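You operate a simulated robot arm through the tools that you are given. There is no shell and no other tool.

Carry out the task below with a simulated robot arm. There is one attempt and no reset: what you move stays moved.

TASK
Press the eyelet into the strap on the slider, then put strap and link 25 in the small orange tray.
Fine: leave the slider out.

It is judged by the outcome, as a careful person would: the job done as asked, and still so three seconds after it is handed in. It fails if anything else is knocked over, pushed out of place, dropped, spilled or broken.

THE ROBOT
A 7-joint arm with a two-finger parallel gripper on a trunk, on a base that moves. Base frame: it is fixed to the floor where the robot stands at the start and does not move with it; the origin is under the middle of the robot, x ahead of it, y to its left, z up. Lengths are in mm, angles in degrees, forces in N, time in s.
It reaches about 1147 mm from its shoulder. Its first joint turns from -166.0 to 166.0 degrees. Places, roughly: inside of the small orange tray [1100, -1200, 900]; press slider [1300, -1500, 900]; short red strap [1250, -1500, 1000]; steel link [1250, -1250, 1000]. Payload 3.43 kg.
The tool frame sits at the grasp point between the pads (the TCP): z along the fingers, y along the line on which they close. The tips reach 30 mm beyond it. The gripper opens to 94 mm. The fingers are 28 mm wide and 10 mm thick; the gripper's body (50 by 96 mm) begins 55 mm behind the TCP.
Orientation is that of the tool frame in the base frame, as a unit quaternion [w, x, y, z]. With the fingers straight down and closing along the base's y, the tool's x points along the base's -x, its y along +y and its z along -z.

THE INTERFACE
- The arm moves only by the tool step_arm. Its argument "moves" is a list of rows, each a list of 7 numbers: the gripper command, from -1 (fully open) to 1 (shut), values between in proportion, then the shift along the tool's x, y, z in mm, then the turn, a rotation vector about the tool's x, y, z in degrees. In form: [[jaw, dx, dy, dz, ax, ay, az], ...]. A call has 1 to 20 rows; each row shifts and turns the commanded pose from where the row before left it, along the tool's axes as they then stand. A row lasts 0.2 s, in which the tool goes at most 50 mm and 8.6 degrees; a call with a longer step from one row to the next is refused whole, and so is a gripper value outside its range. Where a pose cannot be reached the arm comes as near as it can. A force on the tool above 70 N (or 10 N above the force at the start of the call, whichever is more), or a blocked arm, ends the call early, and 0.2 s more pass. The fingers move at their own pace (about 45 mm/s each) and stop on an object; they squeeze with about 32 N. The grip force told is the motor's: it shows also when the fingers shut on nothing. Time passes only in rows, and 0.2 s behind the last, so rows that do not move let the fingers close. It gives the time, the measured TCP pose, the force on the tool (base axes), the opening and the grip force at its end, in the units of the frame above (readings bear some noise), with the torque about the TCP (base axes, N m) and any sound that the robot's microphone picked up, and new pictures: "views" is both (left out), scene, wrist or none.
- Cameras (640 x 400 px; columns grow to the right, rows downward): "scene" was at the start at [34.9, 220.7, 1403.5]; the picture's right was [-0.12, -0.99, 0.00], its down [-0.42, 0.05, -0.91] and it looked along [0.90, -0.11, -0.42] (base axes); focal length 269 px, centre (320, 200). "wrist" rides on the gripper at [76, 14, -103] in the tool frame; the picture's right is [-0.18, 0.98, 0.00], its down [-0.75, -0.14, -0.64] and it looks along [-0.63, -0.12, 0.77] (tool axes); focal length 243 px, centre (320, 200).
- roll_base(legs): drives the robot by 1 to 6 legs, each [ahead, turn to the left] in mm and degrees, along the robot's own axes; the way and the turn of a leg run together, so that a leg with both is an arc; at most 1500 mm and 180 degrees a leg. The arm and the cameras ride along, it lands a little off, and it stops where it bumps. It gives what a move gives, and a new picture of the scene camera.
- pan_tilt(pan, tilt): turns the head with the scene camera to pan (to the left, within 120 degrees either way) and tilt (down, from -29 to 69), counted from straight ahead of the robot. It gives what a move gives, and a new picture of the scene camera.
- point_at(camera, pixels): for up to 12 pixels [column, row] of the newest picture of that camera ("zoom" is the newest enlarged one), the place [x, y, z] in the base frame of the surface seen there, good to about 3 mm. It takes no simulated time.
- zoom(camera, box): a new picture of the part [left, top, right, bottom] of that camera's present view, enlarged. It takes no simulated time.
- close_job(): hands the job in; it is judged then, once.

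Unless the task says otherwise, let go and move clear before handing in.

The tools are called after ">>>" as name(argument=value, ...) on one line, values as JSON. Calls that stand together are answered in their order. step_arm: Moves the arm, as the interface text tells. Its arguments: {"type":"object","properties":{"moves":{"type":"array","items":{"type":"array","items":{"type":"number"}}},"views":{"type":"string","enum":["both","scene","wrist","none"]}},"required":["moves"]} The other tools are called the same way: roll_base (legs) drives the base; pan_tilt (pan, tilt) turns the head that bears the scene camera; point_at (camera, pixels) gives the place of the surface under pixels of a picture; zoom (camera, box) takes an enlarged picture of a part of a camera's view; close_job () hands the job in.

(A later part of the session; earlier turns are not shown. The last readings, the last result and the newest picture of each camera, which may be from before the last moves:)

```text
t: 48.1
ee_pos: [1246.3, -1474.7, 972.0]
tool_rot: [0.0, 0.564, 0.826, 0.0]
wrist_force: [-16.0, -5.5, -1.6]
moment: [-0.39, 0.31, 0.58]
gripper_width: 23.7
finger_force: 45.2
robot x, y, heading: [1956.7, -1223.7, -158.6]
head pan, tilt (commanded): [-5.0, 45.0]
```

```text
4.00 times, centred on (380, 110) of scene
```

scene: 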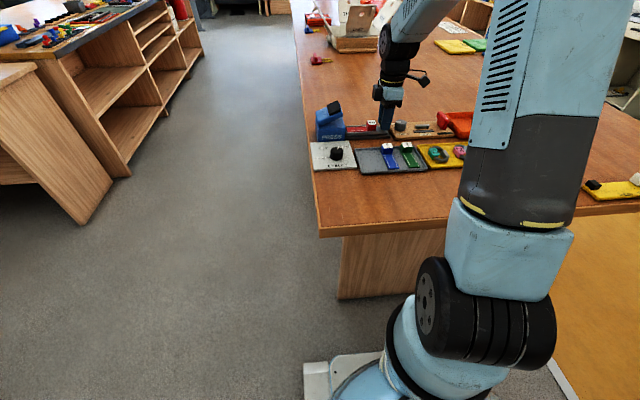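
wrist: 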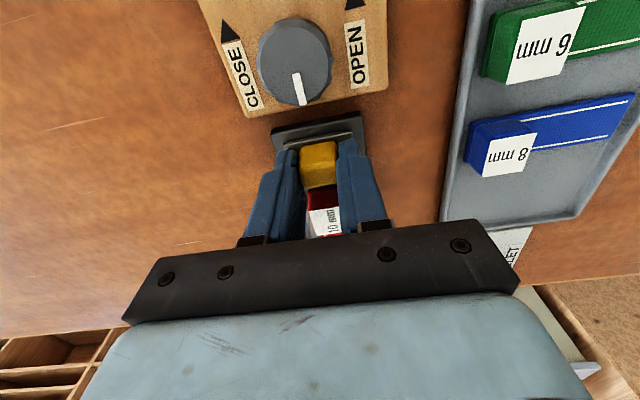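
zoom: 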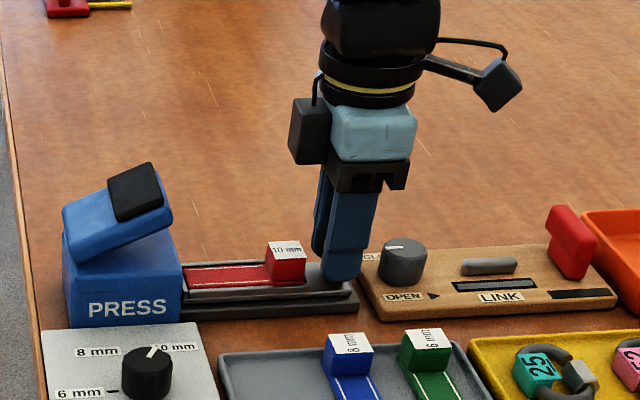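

The knob is gripped (23.7 mm wide) with a 17 N sideways load, so I'll ease 1 mm toward -y while sliding the carriage toward the press in small steps, watching the force.

>>> step_arm(moves=[[1, 0, -1.2, 0, 0, 0, 0], [1, -5, 0, 0, 0, 0, 0], [1, -8, 0, 0, 0, 0, 0], [1, -8, 0, 0, 0, 0, 0], [1, 0, 0, 0, 0, 0, 0]], views="scene")

>>> zoom(camera="scene", box=[310, 60, 450, 160])

```text
t: 49.3
ee_pos: [1253.8, -1492.7, 973.9]
tool_rot: [0.001, 0.564, 0.825, 0.002]
wrist_force: [7.4, 2.1, -3.3]
moment: [0.41, 0.59, 0.65]
gripper_width: 23.9
finger_force: 45.0
robot x, y, heading: [1956.8, -1223.7, -158.0]
head pan, tilt (commanded): [-5.0, 45.0]
```

scene: 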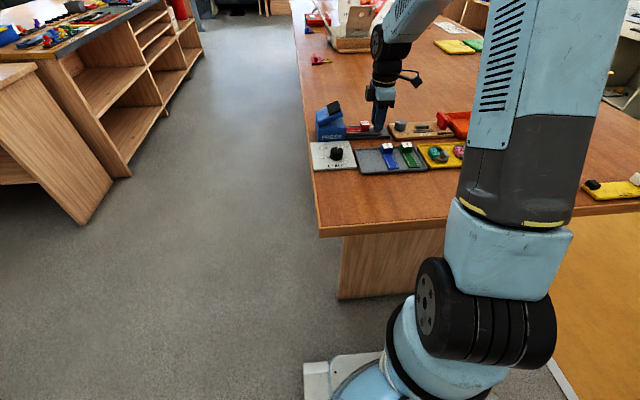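

```text
4.00 times, centred on (380, 110) of scene
```

zoom: 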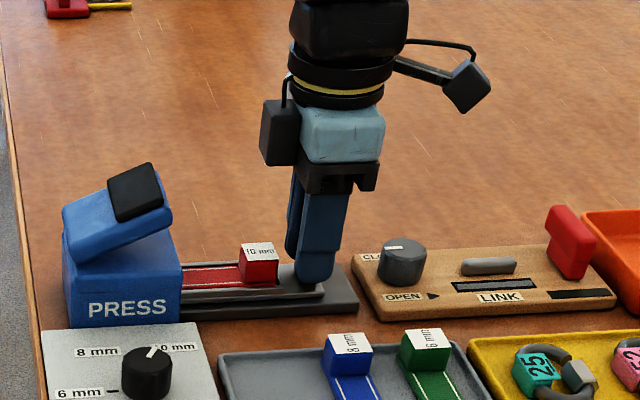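

The carriage slid ~22 mm with the strap riding along and low force. I'll continue toward the press, keeping an eye on the black box on the wrist versus the lever.

>>> step_arm(moves=[[1, -7, 0.5, 0, 0, 0, 0], [1, -7, 0, 0, 0, 0, 0], [1, -7, 0, 0, 0, 0, 0], [1, -7, 0, 0, 0, 0, 0], [1, 0, 0, 0, 0, 0, 0]], views="scene")

>>> zoom(camera="scene", box=[310, 60, 450, 160])

```text
t: 50.5
ee_pos: [1264.6, -1518.4, 973.2]
tool_rot: [0.001, 0.565, 0.825, 0.001]
wrist_force: [20.5, 7.8, -16.7]
moment: [0.02, 0.11, 0.66]
gripper_width: 23.7
finger_force: 44.9
robot x, y, heading: [1955.7, -1224.2, -158.6]
head pan, tilt (commanded): [-5.0, 45.0]
```

scene: 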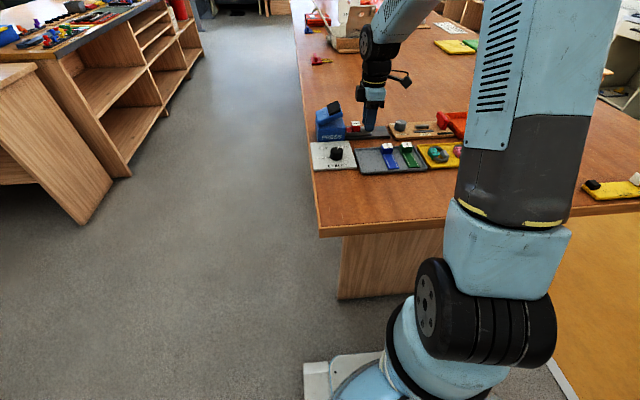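

```text
4.00 times, centred on (380, 110) of scene
```

zoom: 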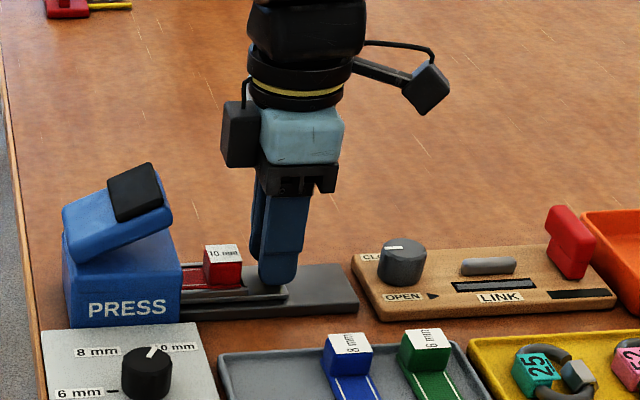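

About 50 mm of travel so far, with a 22 N side load building up because the track runs a degree or two off my heading. I'll correct +2 mm sideways and keep sliding in smaller steps.

>>> step_arm(moves=[[1, 0, 2.2, 1, 0, 0, 0], [1, -6, 0.3, 0, 0, 0, 0], [1, -6, 0.3, 0, 0, 0, 0], [1, 0, 0, 0, 0, 0, 0]], views="scene")

>>> zoom(camera="scene", box=[310, 60, 450, 160])

```text
t: 51.5
ee_pos: [1267.9, -1527.1, 973.0]
tool_rot: [0.0, 0.566, 0.824, 0.001]
wrist_force: [-20.1, 32.4, 1.4]
moment: [1.01, -0.02, 0.67]
gripper_width: 24.4
finger_force: 44.6
robot x, y, heading: [1955.4, -1225.3, -158.5]
head pan, tilt (commanded): [-5.0, 45.0]
```

scene: 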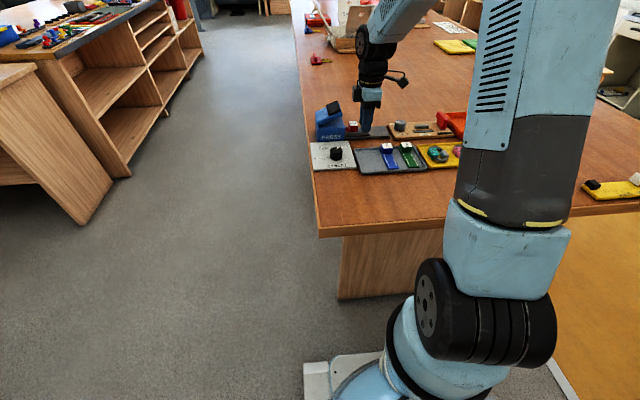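

```text
4.00 times, centred on (380, 110) of scene
```

zoom: 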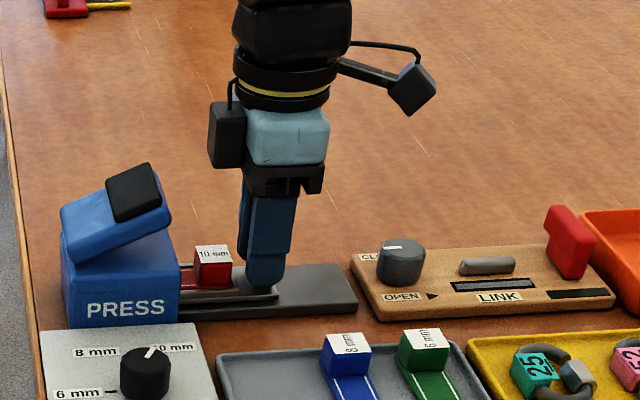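

The push is now meeting ~37 N along the track after ~60 mm of travel, likely the end stop. I'll push 3 mm more to confirm it doesn't move further.

>>> step_arm(moves=[[1, -2, -0.6, 0, 0, 0, 0], [1, -2, 0, 0, 0, 0, 0], [1, 0, 0, 0, 0, 0, 0]], views="both")

>>> zoom(camera="wrist", box=[220, 80, 420, 240])

```text
t: 52.3
ee_pos: [1269.3, -1532.1, 973.3]
tool_rot: [0.001, 0.565, 0.825, 0.0]
wrist_force: [-20.3, 29.7, 2.8]
moment: [0.72, 0.52, 0.69]
gripper_width: 24.1
finger_force: 44.7
robot x, y, heading: [1954.7, -1223.6, -158.2]
head pan, tilt (commanded): [-5.0, 45.0]
```

scene: 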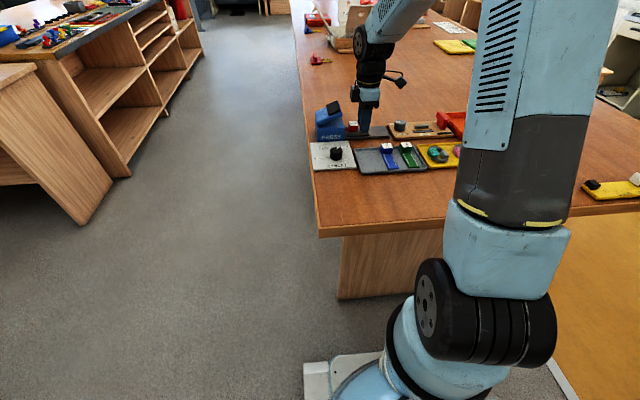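
wrist: 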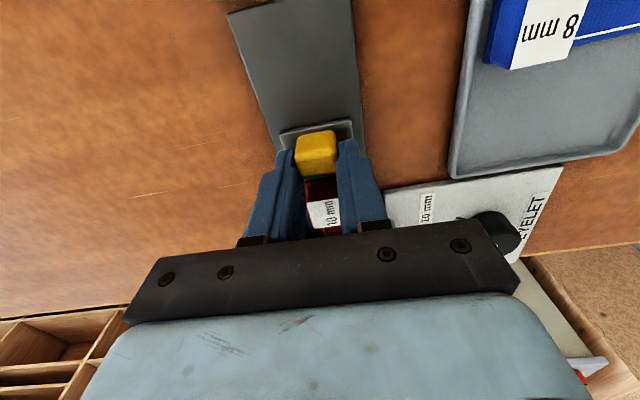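

```text
2.50 times, centred on (320, 160) of wrist
```

zoom: 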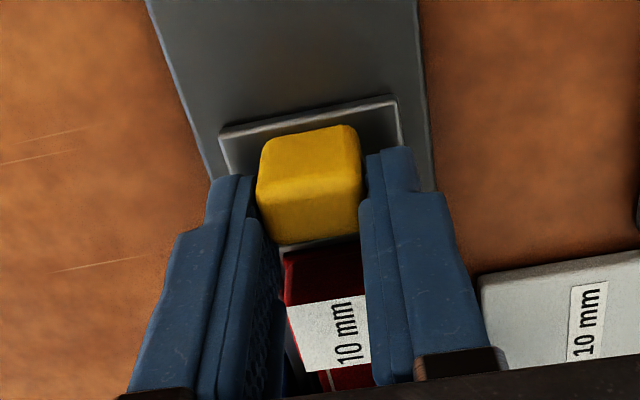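

The knob moved another ~4 mm at a steady ~35 N. I must be sure the carriage is moving and not the whole press, so I'll zoom the scene and measure.

>>> zoom(camera="scene", box=[310, 60, 450, 160])

>>> point_at(camera="wrist", pixels=[[229, 15], [352, 10], [245, 60], [358, 60], [280, 135], [352, 130]])

```text
4.00 times, centred on (380, 110) of scene
```

zoom: 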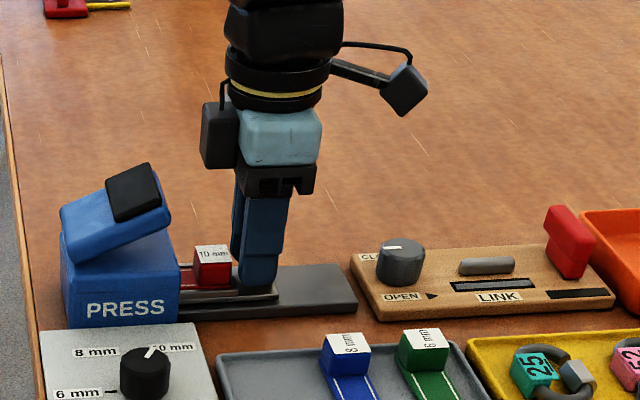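

```text
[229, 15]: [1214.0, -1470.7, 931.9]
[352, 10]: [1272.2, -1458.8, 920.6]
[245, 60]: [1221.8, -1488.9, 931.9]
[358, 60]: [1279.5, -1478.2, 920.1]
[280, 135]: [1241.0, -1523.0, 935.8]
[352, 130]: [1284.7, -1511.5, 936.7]
```

The block stays at zoom (212,265) in both pictures and the rail end hasn't moved, so the carriage is at its stop (~58 mm) and the fingers merely slipped. To be sure it's fully home, I'll release, go behind the knob and push it once with closed fingers.

>>> step_arm(moves=[[1, 3.5, 0, 0, 0, 0, 0], [-0.3, 0, 0, 0, 0, 0, 0], [-0.3, 0, 0, 0, 0, 0, 0], [-0.3, 0, 0, 0, 0, 0, 0], [-0.3, 0, 0, -25, 0, 0, 0], [-0.3, 0, 0, -20, 0, 0, 0], [0.5, 20, 0, 0, 0, 0, 0], [1, 20, 0, 0, 0, 0, 0], [1, 0, 0, 0, 0, 0, 0], [1, 0, 0, 0, 0, 0, 0]], views="both")

>>> zoom(camera="wrist", box=[220, 80, 420, 240])

>>> zoom(camera="scene", box=[310, 60, 450, 160])

```text
t: 54.5
ee_pos: [1255.5, -1492.7, 1016.4]
tool_rot: [0.0, 0.564, 0.826, 0.0]
wrist_force: [0.7, 0.2, 0.2]
moment: [-0.03, -0.01, 0.0]
gripper_width: 0.0
finger_force: 21.9
robot x, y, heading: [1957.6, -1226.0, -158.3]
head pan, tilt (commanded): [-5.0, 45.0]
```

scene: 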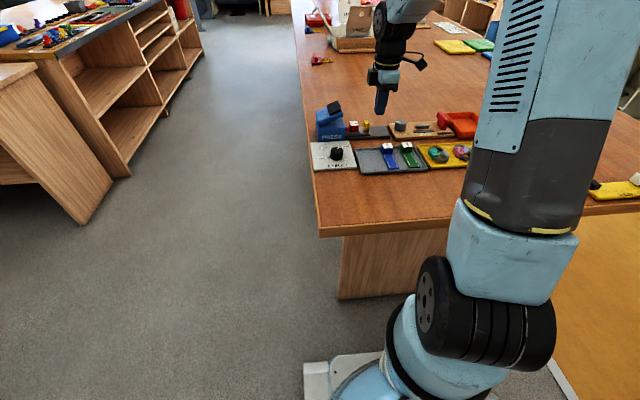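
wrist: 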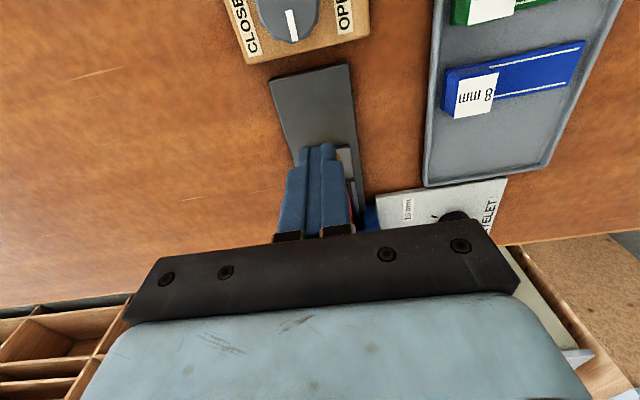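

```text
2.50 times, centred on (320, 160) of wrist
```

zoom: 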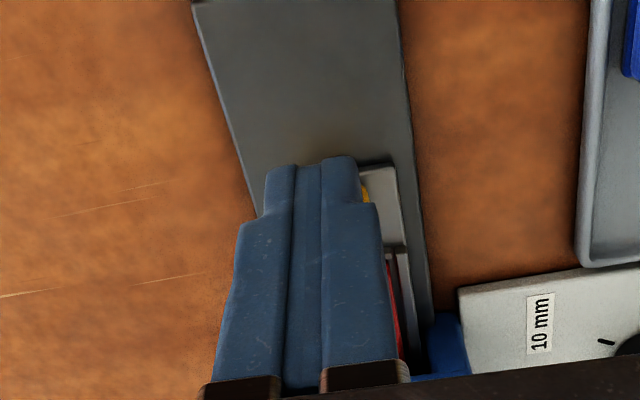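

```text
4.00 times, centred on (380, 110) of scene
```

zoom: 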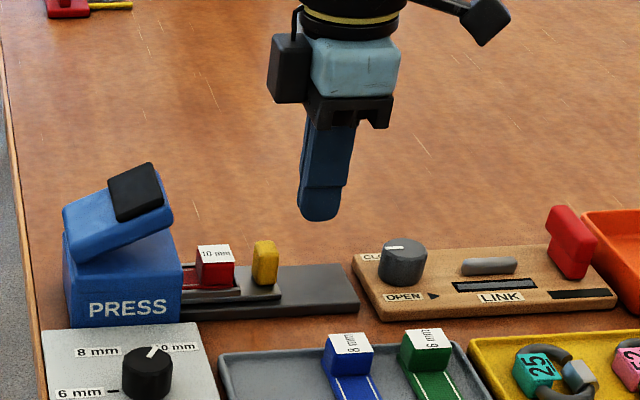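

The carriage sits near the press with the knob at zoom (265,263), and the fingers are shut behind it. I'll lower and nudge the knob toward the press in small steps.

>>> step_arm(moves=[[1, 0, 0, 22, 0, 0, 0], [1, 0, 0, 22, 0, 0, 0], [1, -8, 0, 0, 0, 0, 0], [1, -4, 0, 0, 0, 0, 0], [1, -2, 0, 0, 0, 0, 0], [1, -2, 0, 0, 0, 0, 0], [1, 0, 0, 0, 0, 0, 0]], views="scene")

>>> zoom(camera="scene", box=[310, 60, 450, 160])

```text
t: 56.1
ee_pos: [1259.5, -1503.7, 972.9]
tool_rot: [-0.001, 0.566, 0.824, 0.001]
wrist_force: [-14.2, 41.8, -2.0]
moment: [0.68, 0.56, 0.13]
gripper_width: 0.0
finger_force: 31.8
robot x, y, heading: [1955.0, -1223.4, -158.2]
head pan, tilt (commanded): [-5.0, 45.0]
```

scene: 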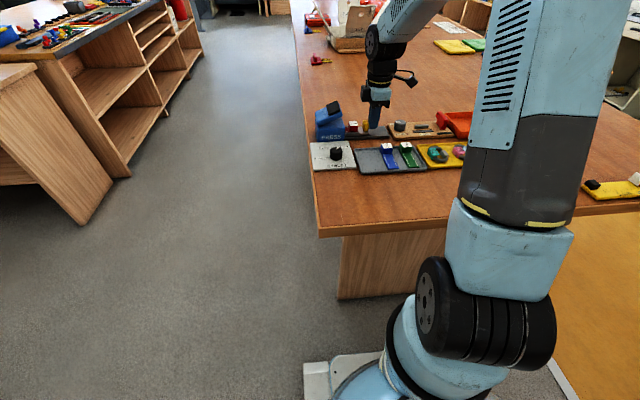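

```text
4.00 times, centred on (380, 110) of scene
```

zoom: 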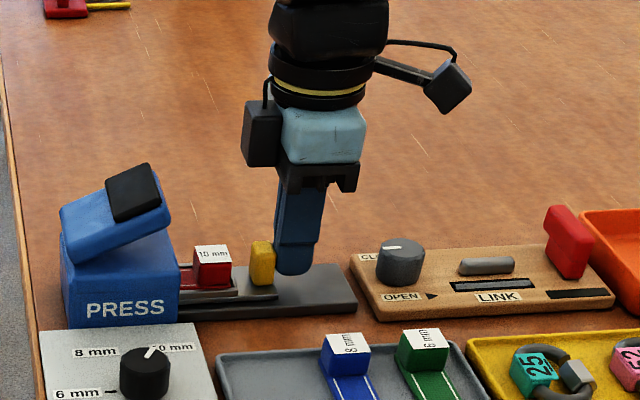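

The carriage stays put under ~44 N, so it is fully home. I'll back off, rise, and measure the lever's black pad.

>>> step_arm(moves=[[1, 8, 0, 0, 0, 0, 0], [1, 10, 0, -40, 0, 0, 0], [1, 0, 0, -45, 0, 0, 0], [1, 0, 0, -45, 0, 0, 0], [1, 0, 0, -30, 0, 0, 0], [1, 0, 0, 0, 0, 0, 0]], views="both")

>>> zoom(camera="wrist", box=[260, 90, 420, 220])

>>> point_at(camera="scene", pixels=[[334, 107], [330, 104], [338, 104], [338, 112], [331, 112], [322, 114], [328, 120], [344, 115]])

```text
t: 57.5
ee_pos: [1254.4, -1492.3, 1133.0]
tool_rot: [0.0, 0.564, 0.826, 0.0]
wrist_force: [-1.0, -0.6, 0.0]
moment: [0.02, -0.01, 0.02]
gripper_width: 0.1
finger_force: 32.3
robot x, y, heading: [1955.9, -1228.9, -158.3]
head pan, tilt (commanded): [-5.0, 45.0]
```

scene: 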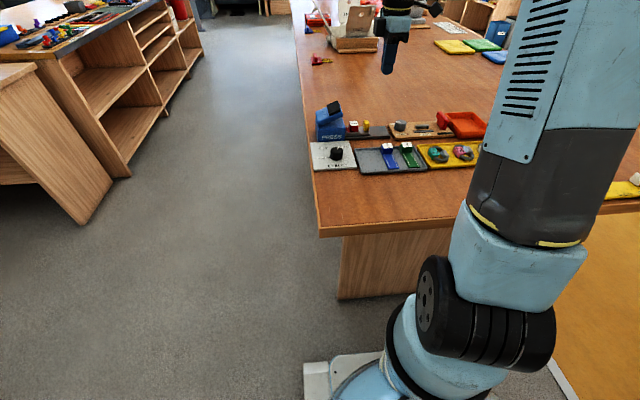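
wrist: 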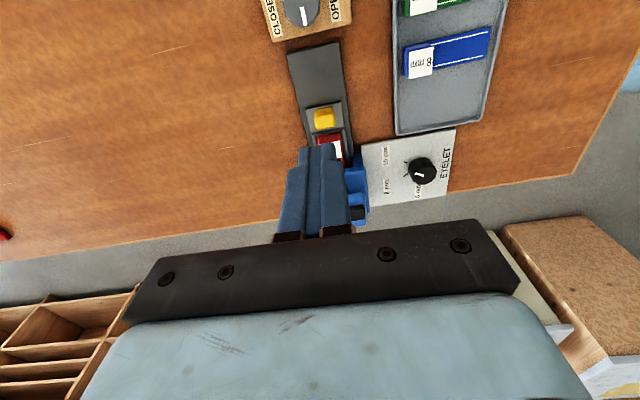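

```text
3.08 times, centred on (340, 155) of wrist
```

zoom: 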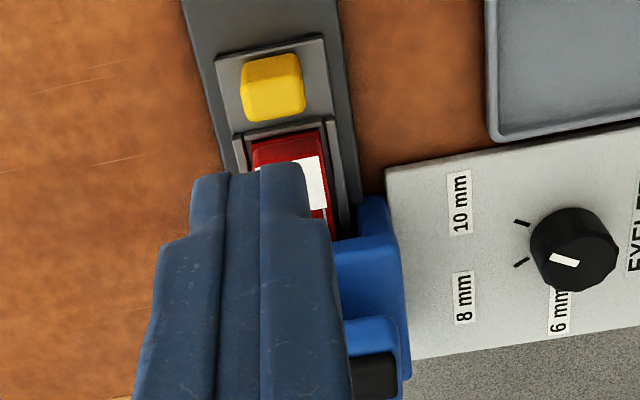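

```text
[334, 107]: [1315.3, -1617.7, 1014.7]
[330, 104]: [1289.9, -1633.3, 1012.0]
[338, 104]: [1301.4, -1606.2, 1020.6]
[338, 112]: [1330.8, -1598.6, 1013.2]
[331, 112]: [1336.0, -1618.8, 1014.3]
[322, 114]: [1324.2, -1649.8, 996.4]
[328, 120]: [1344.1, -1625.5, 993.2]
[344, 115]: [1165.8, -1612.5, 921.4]
```

The pad's centre measures about [1308,-1615,1016]. I'll move the closed fingers over it, and descend to just above before pressing.

>>> step_arm(moves=[[1, -40, 1, 0, 0, 0, 0], [1, -40, 1, 0, 0, 0, 0], [1, -40, 1, 0, 0, 0, 0], [1, -13, 0.8, 0, 0, 0, 0], [1, 0, 0, 40, 0, 0, 0], [1, 0, 0, 33, 0, 0, 0], [1, 0, 0, 0, 0, 0, 0]], views="both")

>>> zoom(camera="scene", box=[290, 50, 430, 150])

```text
t: 59.1
ee_pos: [1305.7, -1612.7, 1059.5]
tool_rot: [0.0, 0.565, 0.825, 0.001]
wrist_force: [-0.1, 0.9, 0.4]
moment: [0.04, -0.02, -0.01]
gripper_width: 0.1
finger_force: 32.6
robot x, y, heading: [1954.4, -1228.2, -158.2]
head pan, tilt (commanded): [-5.0, 45.0]
```

scene: 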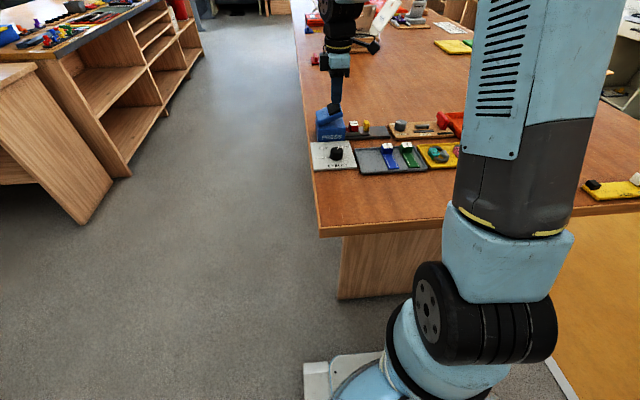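
wrist: 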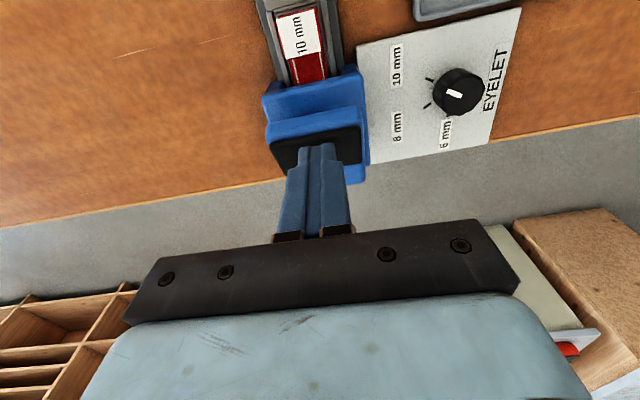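

```text
4.00 times, centred on (360, 100) of scene
```

zoom: 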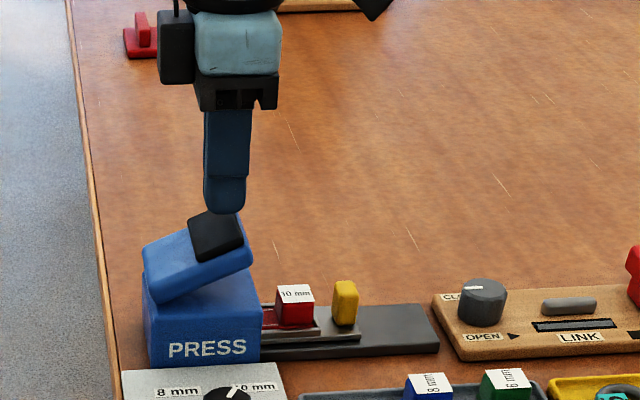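

The closed fingers are right above the black pad (zoom 215,230). I'll press down in small steps and listen.

>>> step_arm(moves=[[1, 0, 0, 8, 0, 0, 0], [1, 0, 0, 5, 0, 0, 0], [1, 0, 0, 5, 0, 0, 0], [1, 0, 0, 5, 0, 0, 0], [1, 0, 0, 5, 0, 0, 0], [1, 0, 0, 0, 0, 0, 0]], views="scene")

>>> zoom(camera="scene", box=[290, 50, 430, 150])

```text
t: 60.5
ee_pos: [1306.9, -1613.0, 1033.9]
tool_rot: [0.0, 0.564, 0.826, 0.0]
wrist_force: [-0.9, 1.9, 6.0]
moment: [0.12, 0.08, 0.04]
gripper_width: 0.0
finger_force: 31.5
robot x, y, heading: [1954.5, -1227.0, -158.2]
head pan, tilt (commanded): [-5.0, 45.0]
```

scene: 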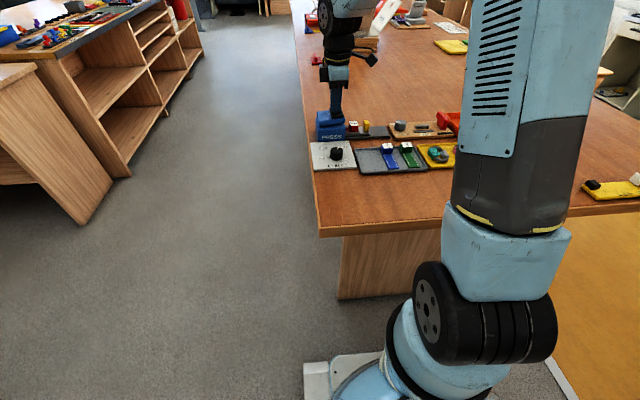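

```text
4.00 times, centred on (360, 100) of scene
```

zoom: 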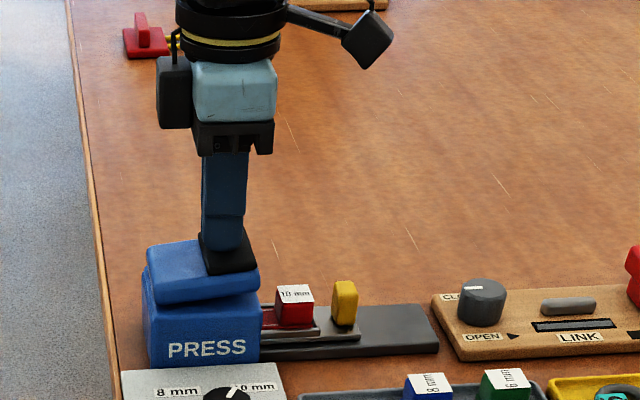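

The lever is turning easily (6 N) and is nearly closed. I'll keep pressing in small steps until it seats.

>>> step_arm(moves=[[1, 0, 0, 4, 0, 0, 0], [1, 0, 0, 3, 0, 0, 0], [1, 0, 0, 3, 0, 0, 0], [1, 0, 0, 0, 0, 0, 0]], views="scene")

>>> zoom(camera="scene", box=[290, 50, 430, 150])

```text
t: 61.5
ee_pos: [1306.5, -1612.0, 1026.4]
tool_rot: [-0.001, 0.565, 0.825, -0.003]
wrist_force: [-7.0, 13.8, 56.0]
moment: [1.03, 0.36, 0.17]
gripper_width: 0.0
finger_force: 32.4
robot x, y, heading: [1958.9, -1224.5, -158.2]
head pan, tilt (commanded): [-5.0, 45.0]
```

scene: 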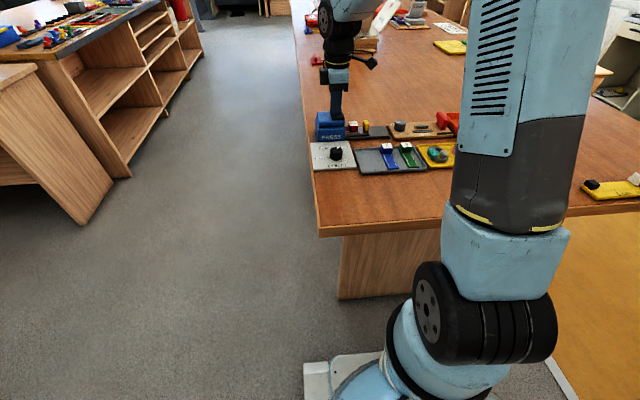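

```text
4.00 times, centred on (360, 100) of scene
```

zoom: 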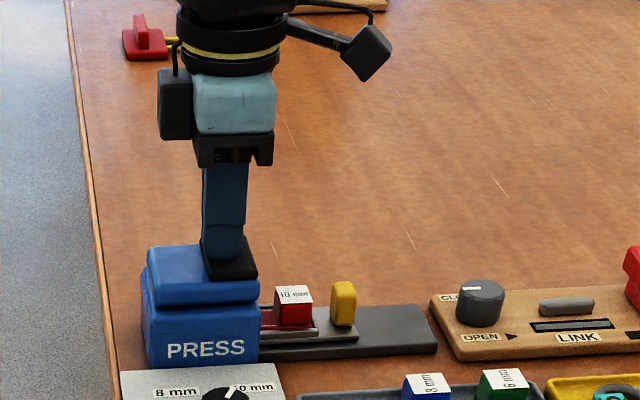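

The lever is flat on the press at 56 N. I'll press slightly more and hold a moment, then lift off.

>>> step_arm(moves=[[1, 0, 0, 0.7, 0, 0, 0], [1, 0, 0, 0, 0, 0, 0], [1, 0, 0, 0, 0, 0, 0]], views="none")

>>> step_arm(moves=[[1, 0, 0, -10, 0, 0, 0], [1, 0, 0, -20, 0, 0, 0], [1, 0, 0, -40, 0, 0, 0], [1, 0, 0, -45, 0, 0, 0], [1, 0, 0, 0, 0, 0, 0]], views="both")

>>> zoom(camera="scene", box=[300, 80, 400, 150])

```text
t: 61.9
ee_pos: [1304.5, -1613.8, 1025.3]
tool_rot: [-0.002, 0.565, 0.825, -0.003]
wrist_force: [8.9, 7.4, 20.6]
moment: [0.49, -0.21, -0.14]
gripper_width: 0.0
finger_force: 31.7
robot x, y, heading: [1954.3, -1226.0, -158.3]
head pan, tilt (commanded): [-5.0, 45.0]
stopped in row 2: the force on the tool passed its limit at 72 N (the readings are from after the stop); the commanded pose is now the measured one
```

```text
t: 63.1
ee_pos: [1303.8, -1613.3, 1139.5]
tool_rot: [-0.001, 0.565, 0.825, -0.002]
wrist_force: [0.7, -1.2, 0.2]
moment: [0.0, 0.0, 0.01]
gripper_width: 0.0
finger_force: 32.0
robot x, y, heading: [1958.1, -1226.2, -158.3]
head pan, tilt (commanded): [-5.0, 45.0]
```

scene: 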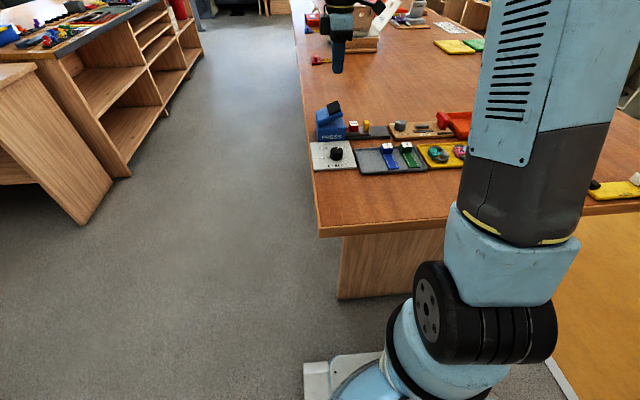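
wrist: 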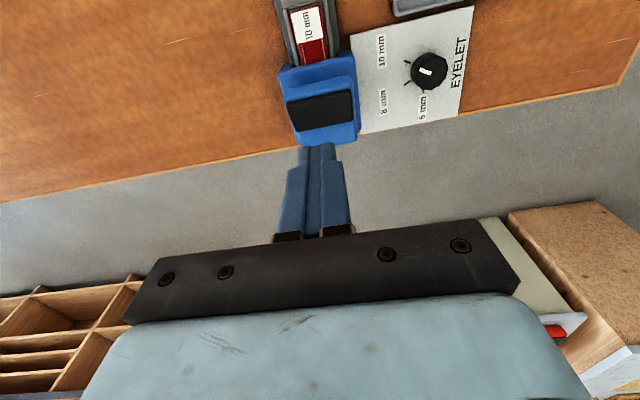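

```text
5.71 times, centred on (350, 115) of scene
```

zoom: 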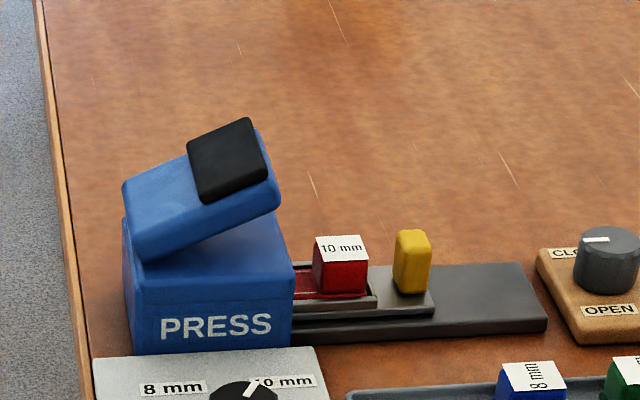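

The lever sprang back up after reaching its stop (72 N peak). Now I'll go back over the knob to pull the slider out and check the strap for the eyelet.

>>> step_arm(moves=[[-0.3, 40, 0, 0, 0, 0, 0], [-0.3, 40, 0, 0, 0, 0, 0], [-0.3, 16, 0, 0, 0, 0, 0], [-0.3, 0, 0, 45, 0, 0, 0], [-0.3, 0, 0, 45, 0, 0, 0], [-0.3, 0, 0, 0, 0, 0, 0]], views="wrist")

>>> zoom(camera="wrist", box=[220, 60, 420, 220])

```text
t: 64.5
ee_pos: [1268.8, -1524.1, 1049.6]
tool_rot: [-0.001, 0.565, 0.825, -0.001]
wrist_force: [-0.3, 0.4, -0.1]
moment: [0.01, -0.01, 0.01]
gripper_width: 61.2
finger_force: 0.1
robot x, y, heading: [1955.6, -1226.9, -158.3]
head pan, tilt (commanded): [-5.0, 45.0]
```

wrist: 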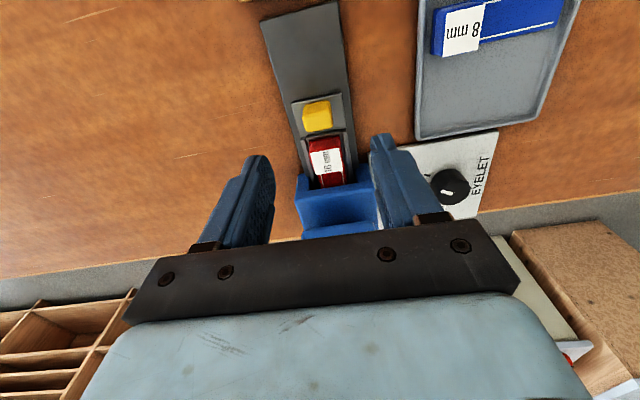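

```text
2.50 times, centred on (320, 140) of wrist
```

zoom: 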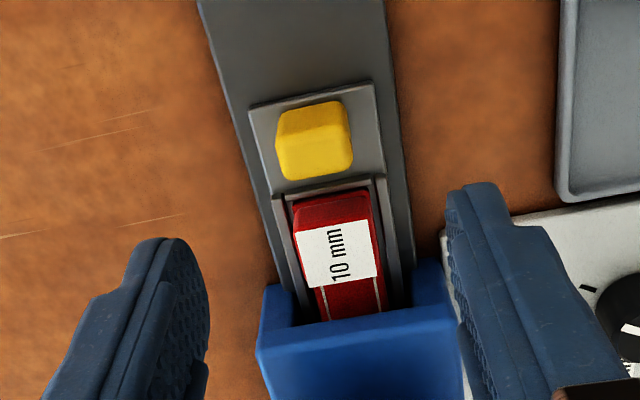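

>>> point_at(camera="zoom", pixels=[[315, 155], [282, 150], [347, 145], [315, 130], [315, 175], [335, 240], [200, 290], [470, 260], [258, 130], [380, 110]])

```text
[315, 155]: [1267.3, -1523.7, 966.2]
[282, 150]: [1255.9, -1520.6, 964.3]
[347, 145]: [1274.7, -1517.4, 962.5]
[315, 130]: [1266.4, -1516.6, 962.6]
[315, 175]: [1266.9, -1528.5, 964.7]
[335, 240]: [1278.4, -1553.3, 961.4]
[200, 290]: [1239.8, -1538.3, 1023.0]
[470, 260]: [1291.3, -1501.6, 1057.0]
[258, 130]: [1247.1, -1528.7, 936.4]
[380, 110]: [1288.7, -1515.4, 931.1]
```

The knob's top is at [1267,-1523,966], about 1 mm from centre. I'll adjust, descend and grip it.

>>> step_arm(moves=[[-0.3, 1, -1.2, 0, 0, 0, 0], [-0.3, 0, 0, 40, 0, 0, 0], [-0.3, 0, 0, 37, 0, 0, 0], [-0.3, 0, 0, 0, 0, 0, 0], [1, 0, 0, 0, 0, 0, 0], [1, 0, 0, 0, 0, 0, 0], [1, 0, 0, 0, 0, 0, 0], [1, 0, 0, 0, 0, 0, 0]], views="wrist")

```text
t: 66.3
ee_pos: [1267.8, -1524.0, 973.4]
tool_rot: [-0.002, 0.565, 0.825, -0.002]
wrist_force: [-13.7, -5.5, -0.2]
moment: [-0.08, -0.31, 0.65]
gripper_width: 24.1
finger_force: 45.1
robot x, y, heading: [1954.2, -1229.2, -158.5]
head pan, tilt (commanded): [-5.0, 45.0]
```

wrist: 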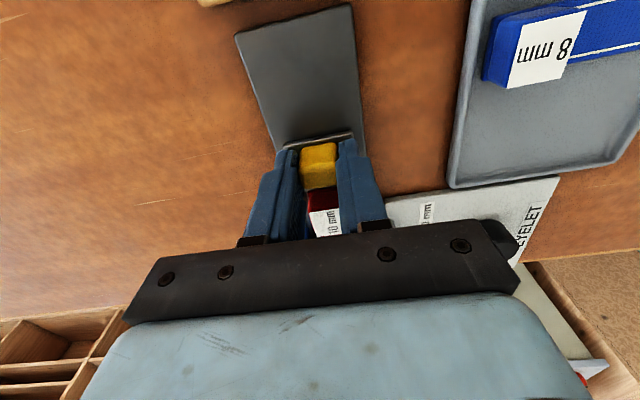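

The knob is held (24.1 mm). I'll pull the slider out away from the press, easing the small side load as I go.

>>> step_arm(moves=[[1, 0, -1.0, 0, 0, 0, 0], [1, 7, -0.3, 0, 0, 0, 0], [1, 7, -0.3, 0, 0, 0, 0], [1, 7, -0.3, 0, 0, 0, 0], [1, 7, -0.3, 0, 0, 0, 0], [1, 0, 0, 0, 0, 0, 0]], views="wrist")

```text
t: 67.7
ee_pos: [1255.5, -1497.8, 972.0]
tool_rot: [-0.001, 0.565, 0.825, -0.001]
wrist_force: [-7.9, -2.9, -2.9]
moment: [0.15, -0.38, 0.62]
gripper_width: 24.3
finger_force: 44.7
robot x, y, heading: [1953.8, -1226.6, -158.2]
head pan, tilt (commanded): [-5.0, 45.0]
```

wrist: 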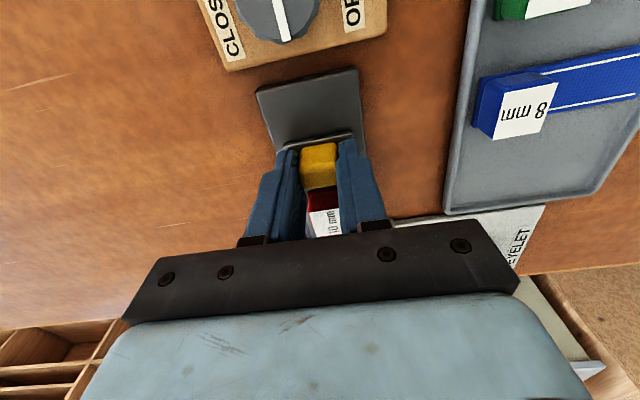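

The slider follows with only ~8 N side load. I'll pull the remaining ~30 mm to its outer stop.

>>> step_arm(moves=[[1, 7, -0.6, 0, 0, 0, 0], [1, 7, -0.3, 0, 0, 0, 0], [1, 7, -0.3, 0, 0, 0, 0], [1, 5, -0.2, 0, 0, 0, 0], [1, 2, 0, 0, 0, 0, 0], [1, 0, 0, 0, 0, 0, 0]], views="both")

>>> zoom(camera="scene", box=[300, 80, 400, 150])

```text
t: 69.1
ee_pos: [1245.5, -1472.3, 972.8]
tool_rot: [0.0, 0.565, 0.825, 0.0]
wrist_force: [15.8, 0.6, -14.2]
moment: [0.18, -0.35, 0.77]
gripper_width: 24.1
finger_force: 44.7
robot x, y, heading: [1957.2, -1226.5, -158.3]
head pan, tilt (commanded): [-5.0, 45.0]
```

scene: 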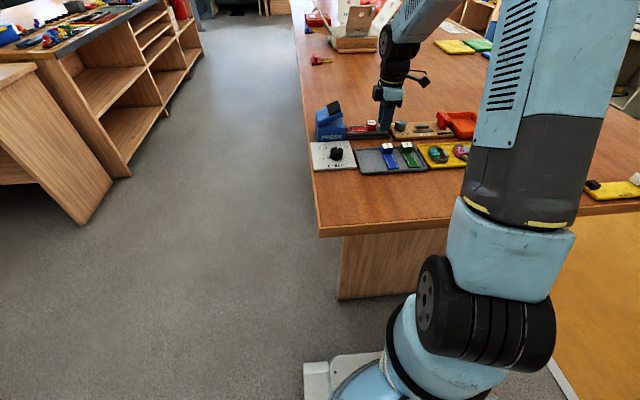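
wrist: 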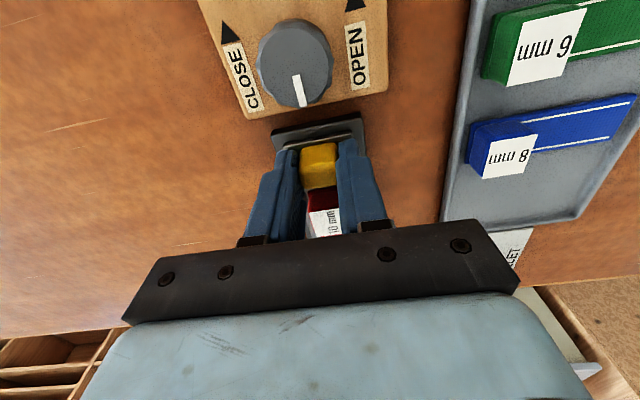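

```text
5.71 times, centred on (350, 115) of scene
```

zoom: 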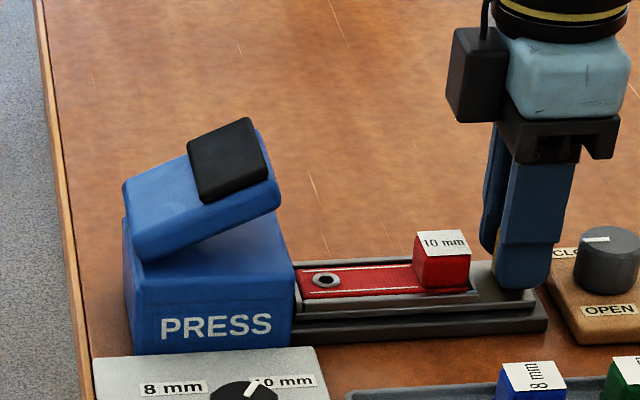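

The eyelet is now visible in the strap (zoom 325,280), and the knob is back at its starting place [1245.5,-1472]. I'll pull 2 mm more to make sure it's at the outer stop, then release and rise.

>>> step_arm(moves=[[1, 2.5, -1.0, 0.5, 0, 0, 0], [1, 0, 0, 0, 0, 0, 0]], views="none")

>>> step_arm(moves=[[-0.3, 0, 0, 0, 0, 0, 0], [-0.3, 0, 0, 0, 0, 0, 0], [-0.3, 0, 0, 0, 0, 0, 0], [-0.3, 0, 0, -35, 0, 0, 0], [-0.3, 0, 0, -45, 0, 0, 0], [-0.3, 0, 0, 0, 0, 0, 0]], views="both")

>>> zoom(camera="wrist", box=[230, 60, 420, 220])

>>> zoom(camera="scene", box=[310, 95, 396, 145])

```text
t: 69.7
ee_pos: [1245.5, -1472.5, 973.0]
tool_rot: [0.0, 0.564, 0.826, -0.001]
wrist_force: [37.7, -15.6, -16.0]
moment: [-0.51, -0.9, 0.64]
gripper_width: 23.8
finger_force: 45.0
robot x, y, heading: [1958.7, -1225.5, -158.5]
head pan, tilt (commanded): [-5.0, 45.0]
```

```text
t: 71.1
ee_pos: [1242.4, -1470.2, 1052.0]
tool_rot: [0.0, 0.565, 0.825, -0.002]
wrist_force: [0.2, 0.7, 0.4]
moment: [-0.02, 0.0, 0.0]
gripper_width: 61.2
finger_force: 0.1
robot x, y, heading: [1954.1, -1221.9, -158.4]
head pan, tilt (commanded): [-5.0, 45.0]
```

scene: 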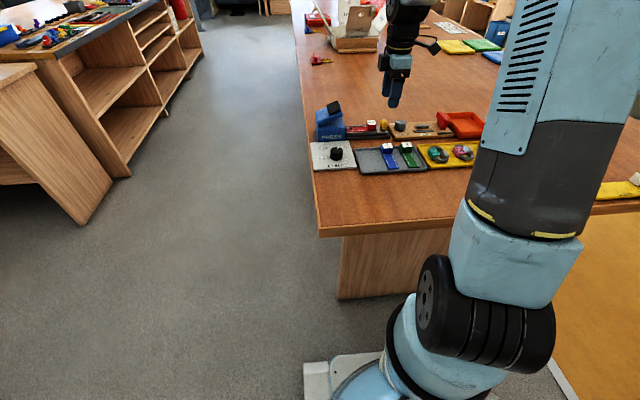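
wrist: 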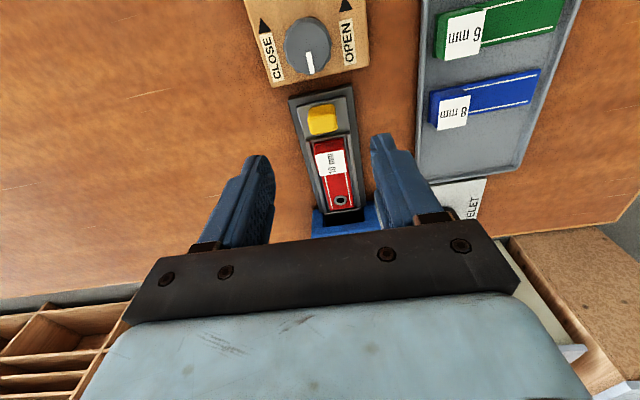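

```text
2.50 times, centred on (325, 140) of wrist
```

zoom: 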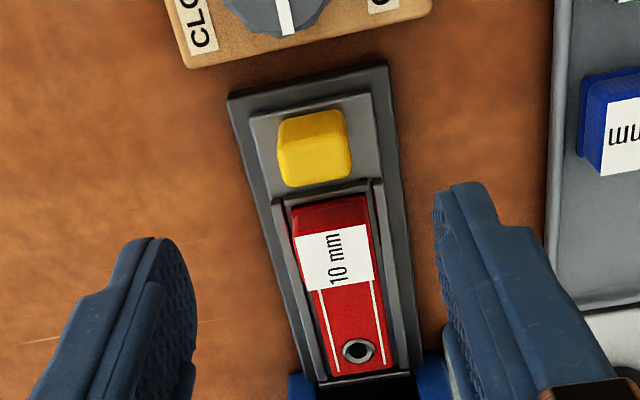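

```text
7.44 times, centred on (353, 120) of scene
```

zoom: 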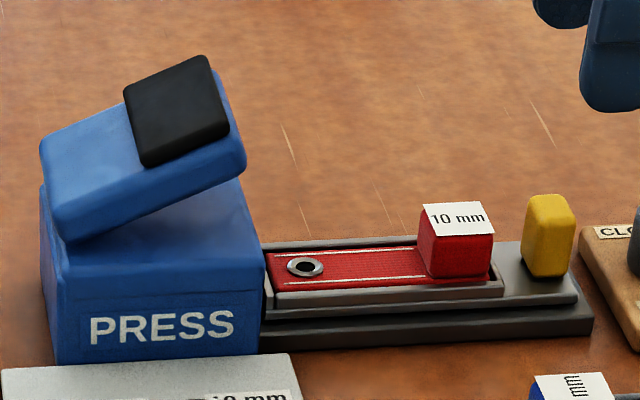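

The eyelet sits in the strap and the slider is back at its outer stop. Next I'll measure the strap's block and strap for the grasp.

>>> zoom(camera="wrist", box=[290, 110, 380, 220])

>>> point_at(camera="wrist", pixels=[[331, 163], [318, 157], [343, 153], [321, 174], [345, 170], [328, 145], [341, 200], [335, 185], [312, 160], [355, 180]])

```text
3.64 times, centred on (335, 165) of wrist
```

zoom: 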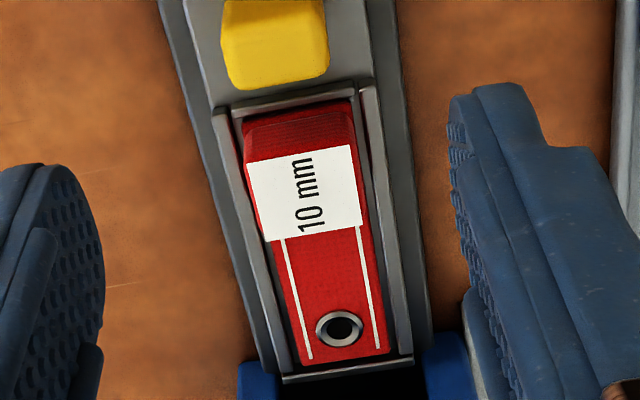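

```text
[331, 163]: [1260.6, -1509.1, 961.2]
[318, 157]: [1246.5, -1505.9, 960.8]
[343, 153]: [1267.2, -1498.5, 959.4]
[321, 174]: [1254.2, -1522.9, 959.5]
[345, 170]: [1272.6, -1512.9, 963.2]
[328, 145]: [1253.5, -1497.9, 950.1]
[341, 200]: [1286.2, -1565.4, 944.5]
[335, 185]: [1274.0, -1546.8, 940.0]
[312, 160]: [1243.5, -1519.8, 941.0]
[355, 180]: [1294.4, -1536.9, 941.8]
```

The block's top spans about 22 mm, centred at [1260,-1510,961], with the strap at z≈941. I'll move over it, descend to z≈974, and grip.

>>> step_arm(moves=[[-0.3, -22, 1, 0, 0, 0, 0], [-0.3, -21.7, 1, 0, 0, 0, 0], [-0.3, 0, 0, 40, 0, 0, 0], [-0.3, 0, 0, 36, 0, 0, 0], [-0.3, 0, 0, 0, 0, 0, 0]], views="both")

>>> zoom(camera="scene", box=[310, 75, 410, 145])

```text
t: 72.3
ee_pos: [1259.1, -1510.4, 975.8]
tool_rot: [-0.001, 0.566, 0.825, -0.002]
wrist_force: [1.3, -0.7, -0.5]
moment: [0.03, -0.02, 0.0]
gripper_width: 61.1
finger_force: 0.0
robot x, y, heading: [1951.3, -1227.9, -158.2]
head pan, tilt (commanded): [-5.0, 45.0]
```

scene: 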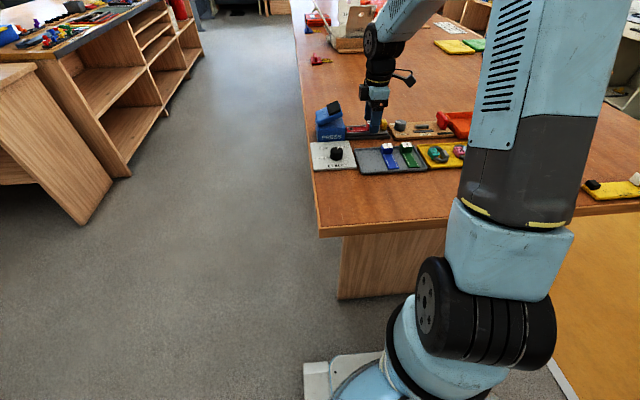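
wrist: 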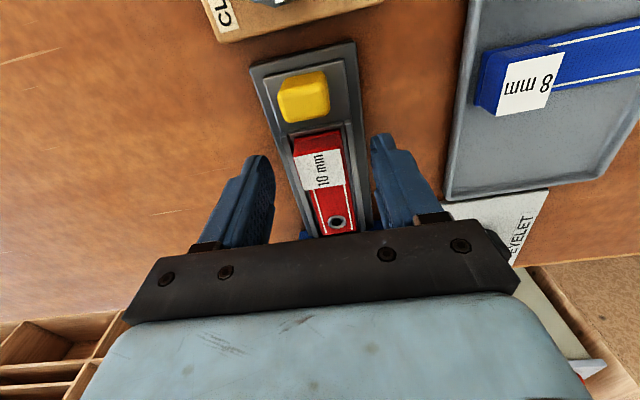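

```text
5.71 times, centred on (360, 110) of scene
```

zoom: 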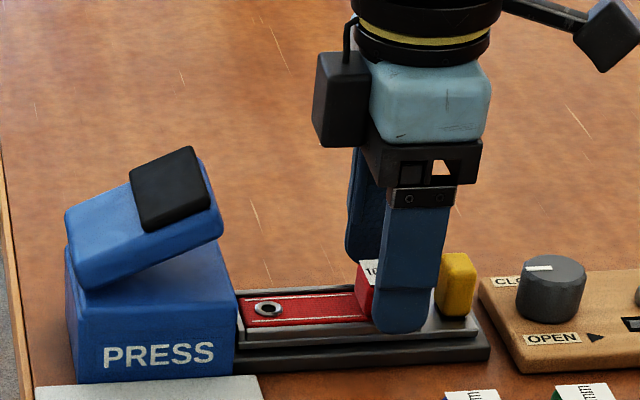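

The fingers straddle the block at z≈976. I'll close and lift gently.

>>> step_arm(moves=[[0.3, 0, 0, 0, 0, 0, 0], [1, 0, 0, 0, 0, 0, 0], [1, 0, 0, 0, 0, 0, 0], [1, 0, 0, 0, 0, 0, 0], [1, 0, 0, 0, 0, 0, 0]], views="wrist")

```text
t: 73.5
ee_pos: [1260.8, -1510.5, 976.3]
tool_rot: [-0.001, 0.565, 0.825, -0.002]
wrist_force: [1.7, 1.1, -0.9]
moment: [0.05, -0.03, 0.07]
gripper_width: 28.2
finger_force: 32.0
robot x, y, heading: [1956.9, -1227.8, -158.1]
head pan, tilt (commanded): [-5.0, 45.0]
```

wrist: 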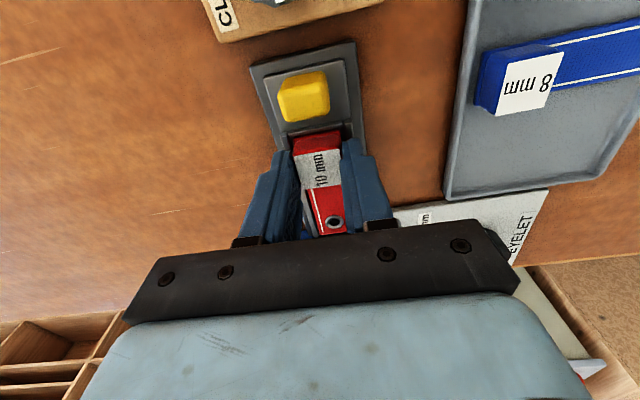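

Gripped at 28 mm with little side force. I'll lift 8 mm slowly to see whether only the strap comes up.

>>> step_arm(moves=[[1, 0, 0, -4, 0, 0, 0], [1, 0, 0, -4, 0, 0, 0], [1, 0, 0, 0, 0, 0, 0]], views="both")

>>> zoom(camera="scene", box=[310, 75, 410, 145])

```text
t: 74.3
ee_pos: [1260.1, -1511.7, 983.4]
tool_rot: [-0.001, 0.565, 0.825, -0.002]
wrist_force: [-0.7, 1.6, 0.1]
moment: [0.01, 0.02, -0.06]
gripper_width: 27.9
finger_force: 31.9
robot x, y, heading: [1954.9, -1223.9, -158.3]
head pan, tilt (commanded): [-5.0, 45.0]
```

scene: 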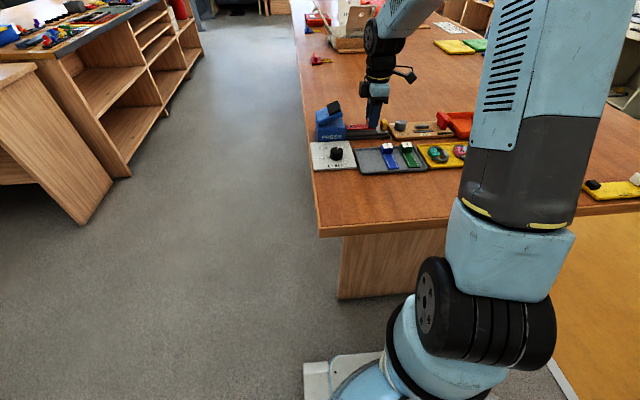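
wrist: 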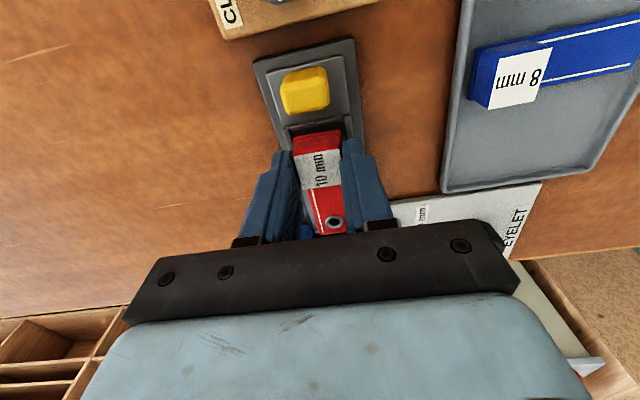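

```text
5.71 times, centred on (360, 110) of scene
```

zoom: 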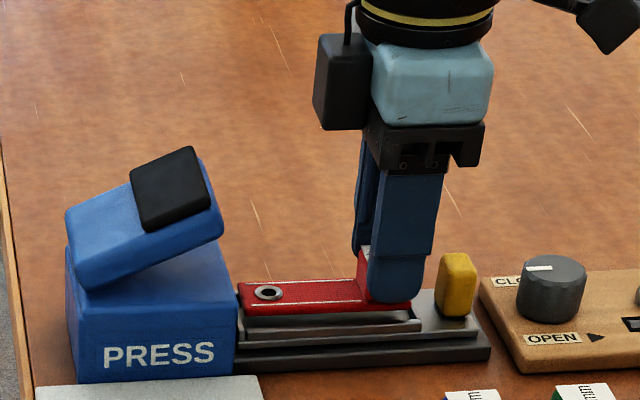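

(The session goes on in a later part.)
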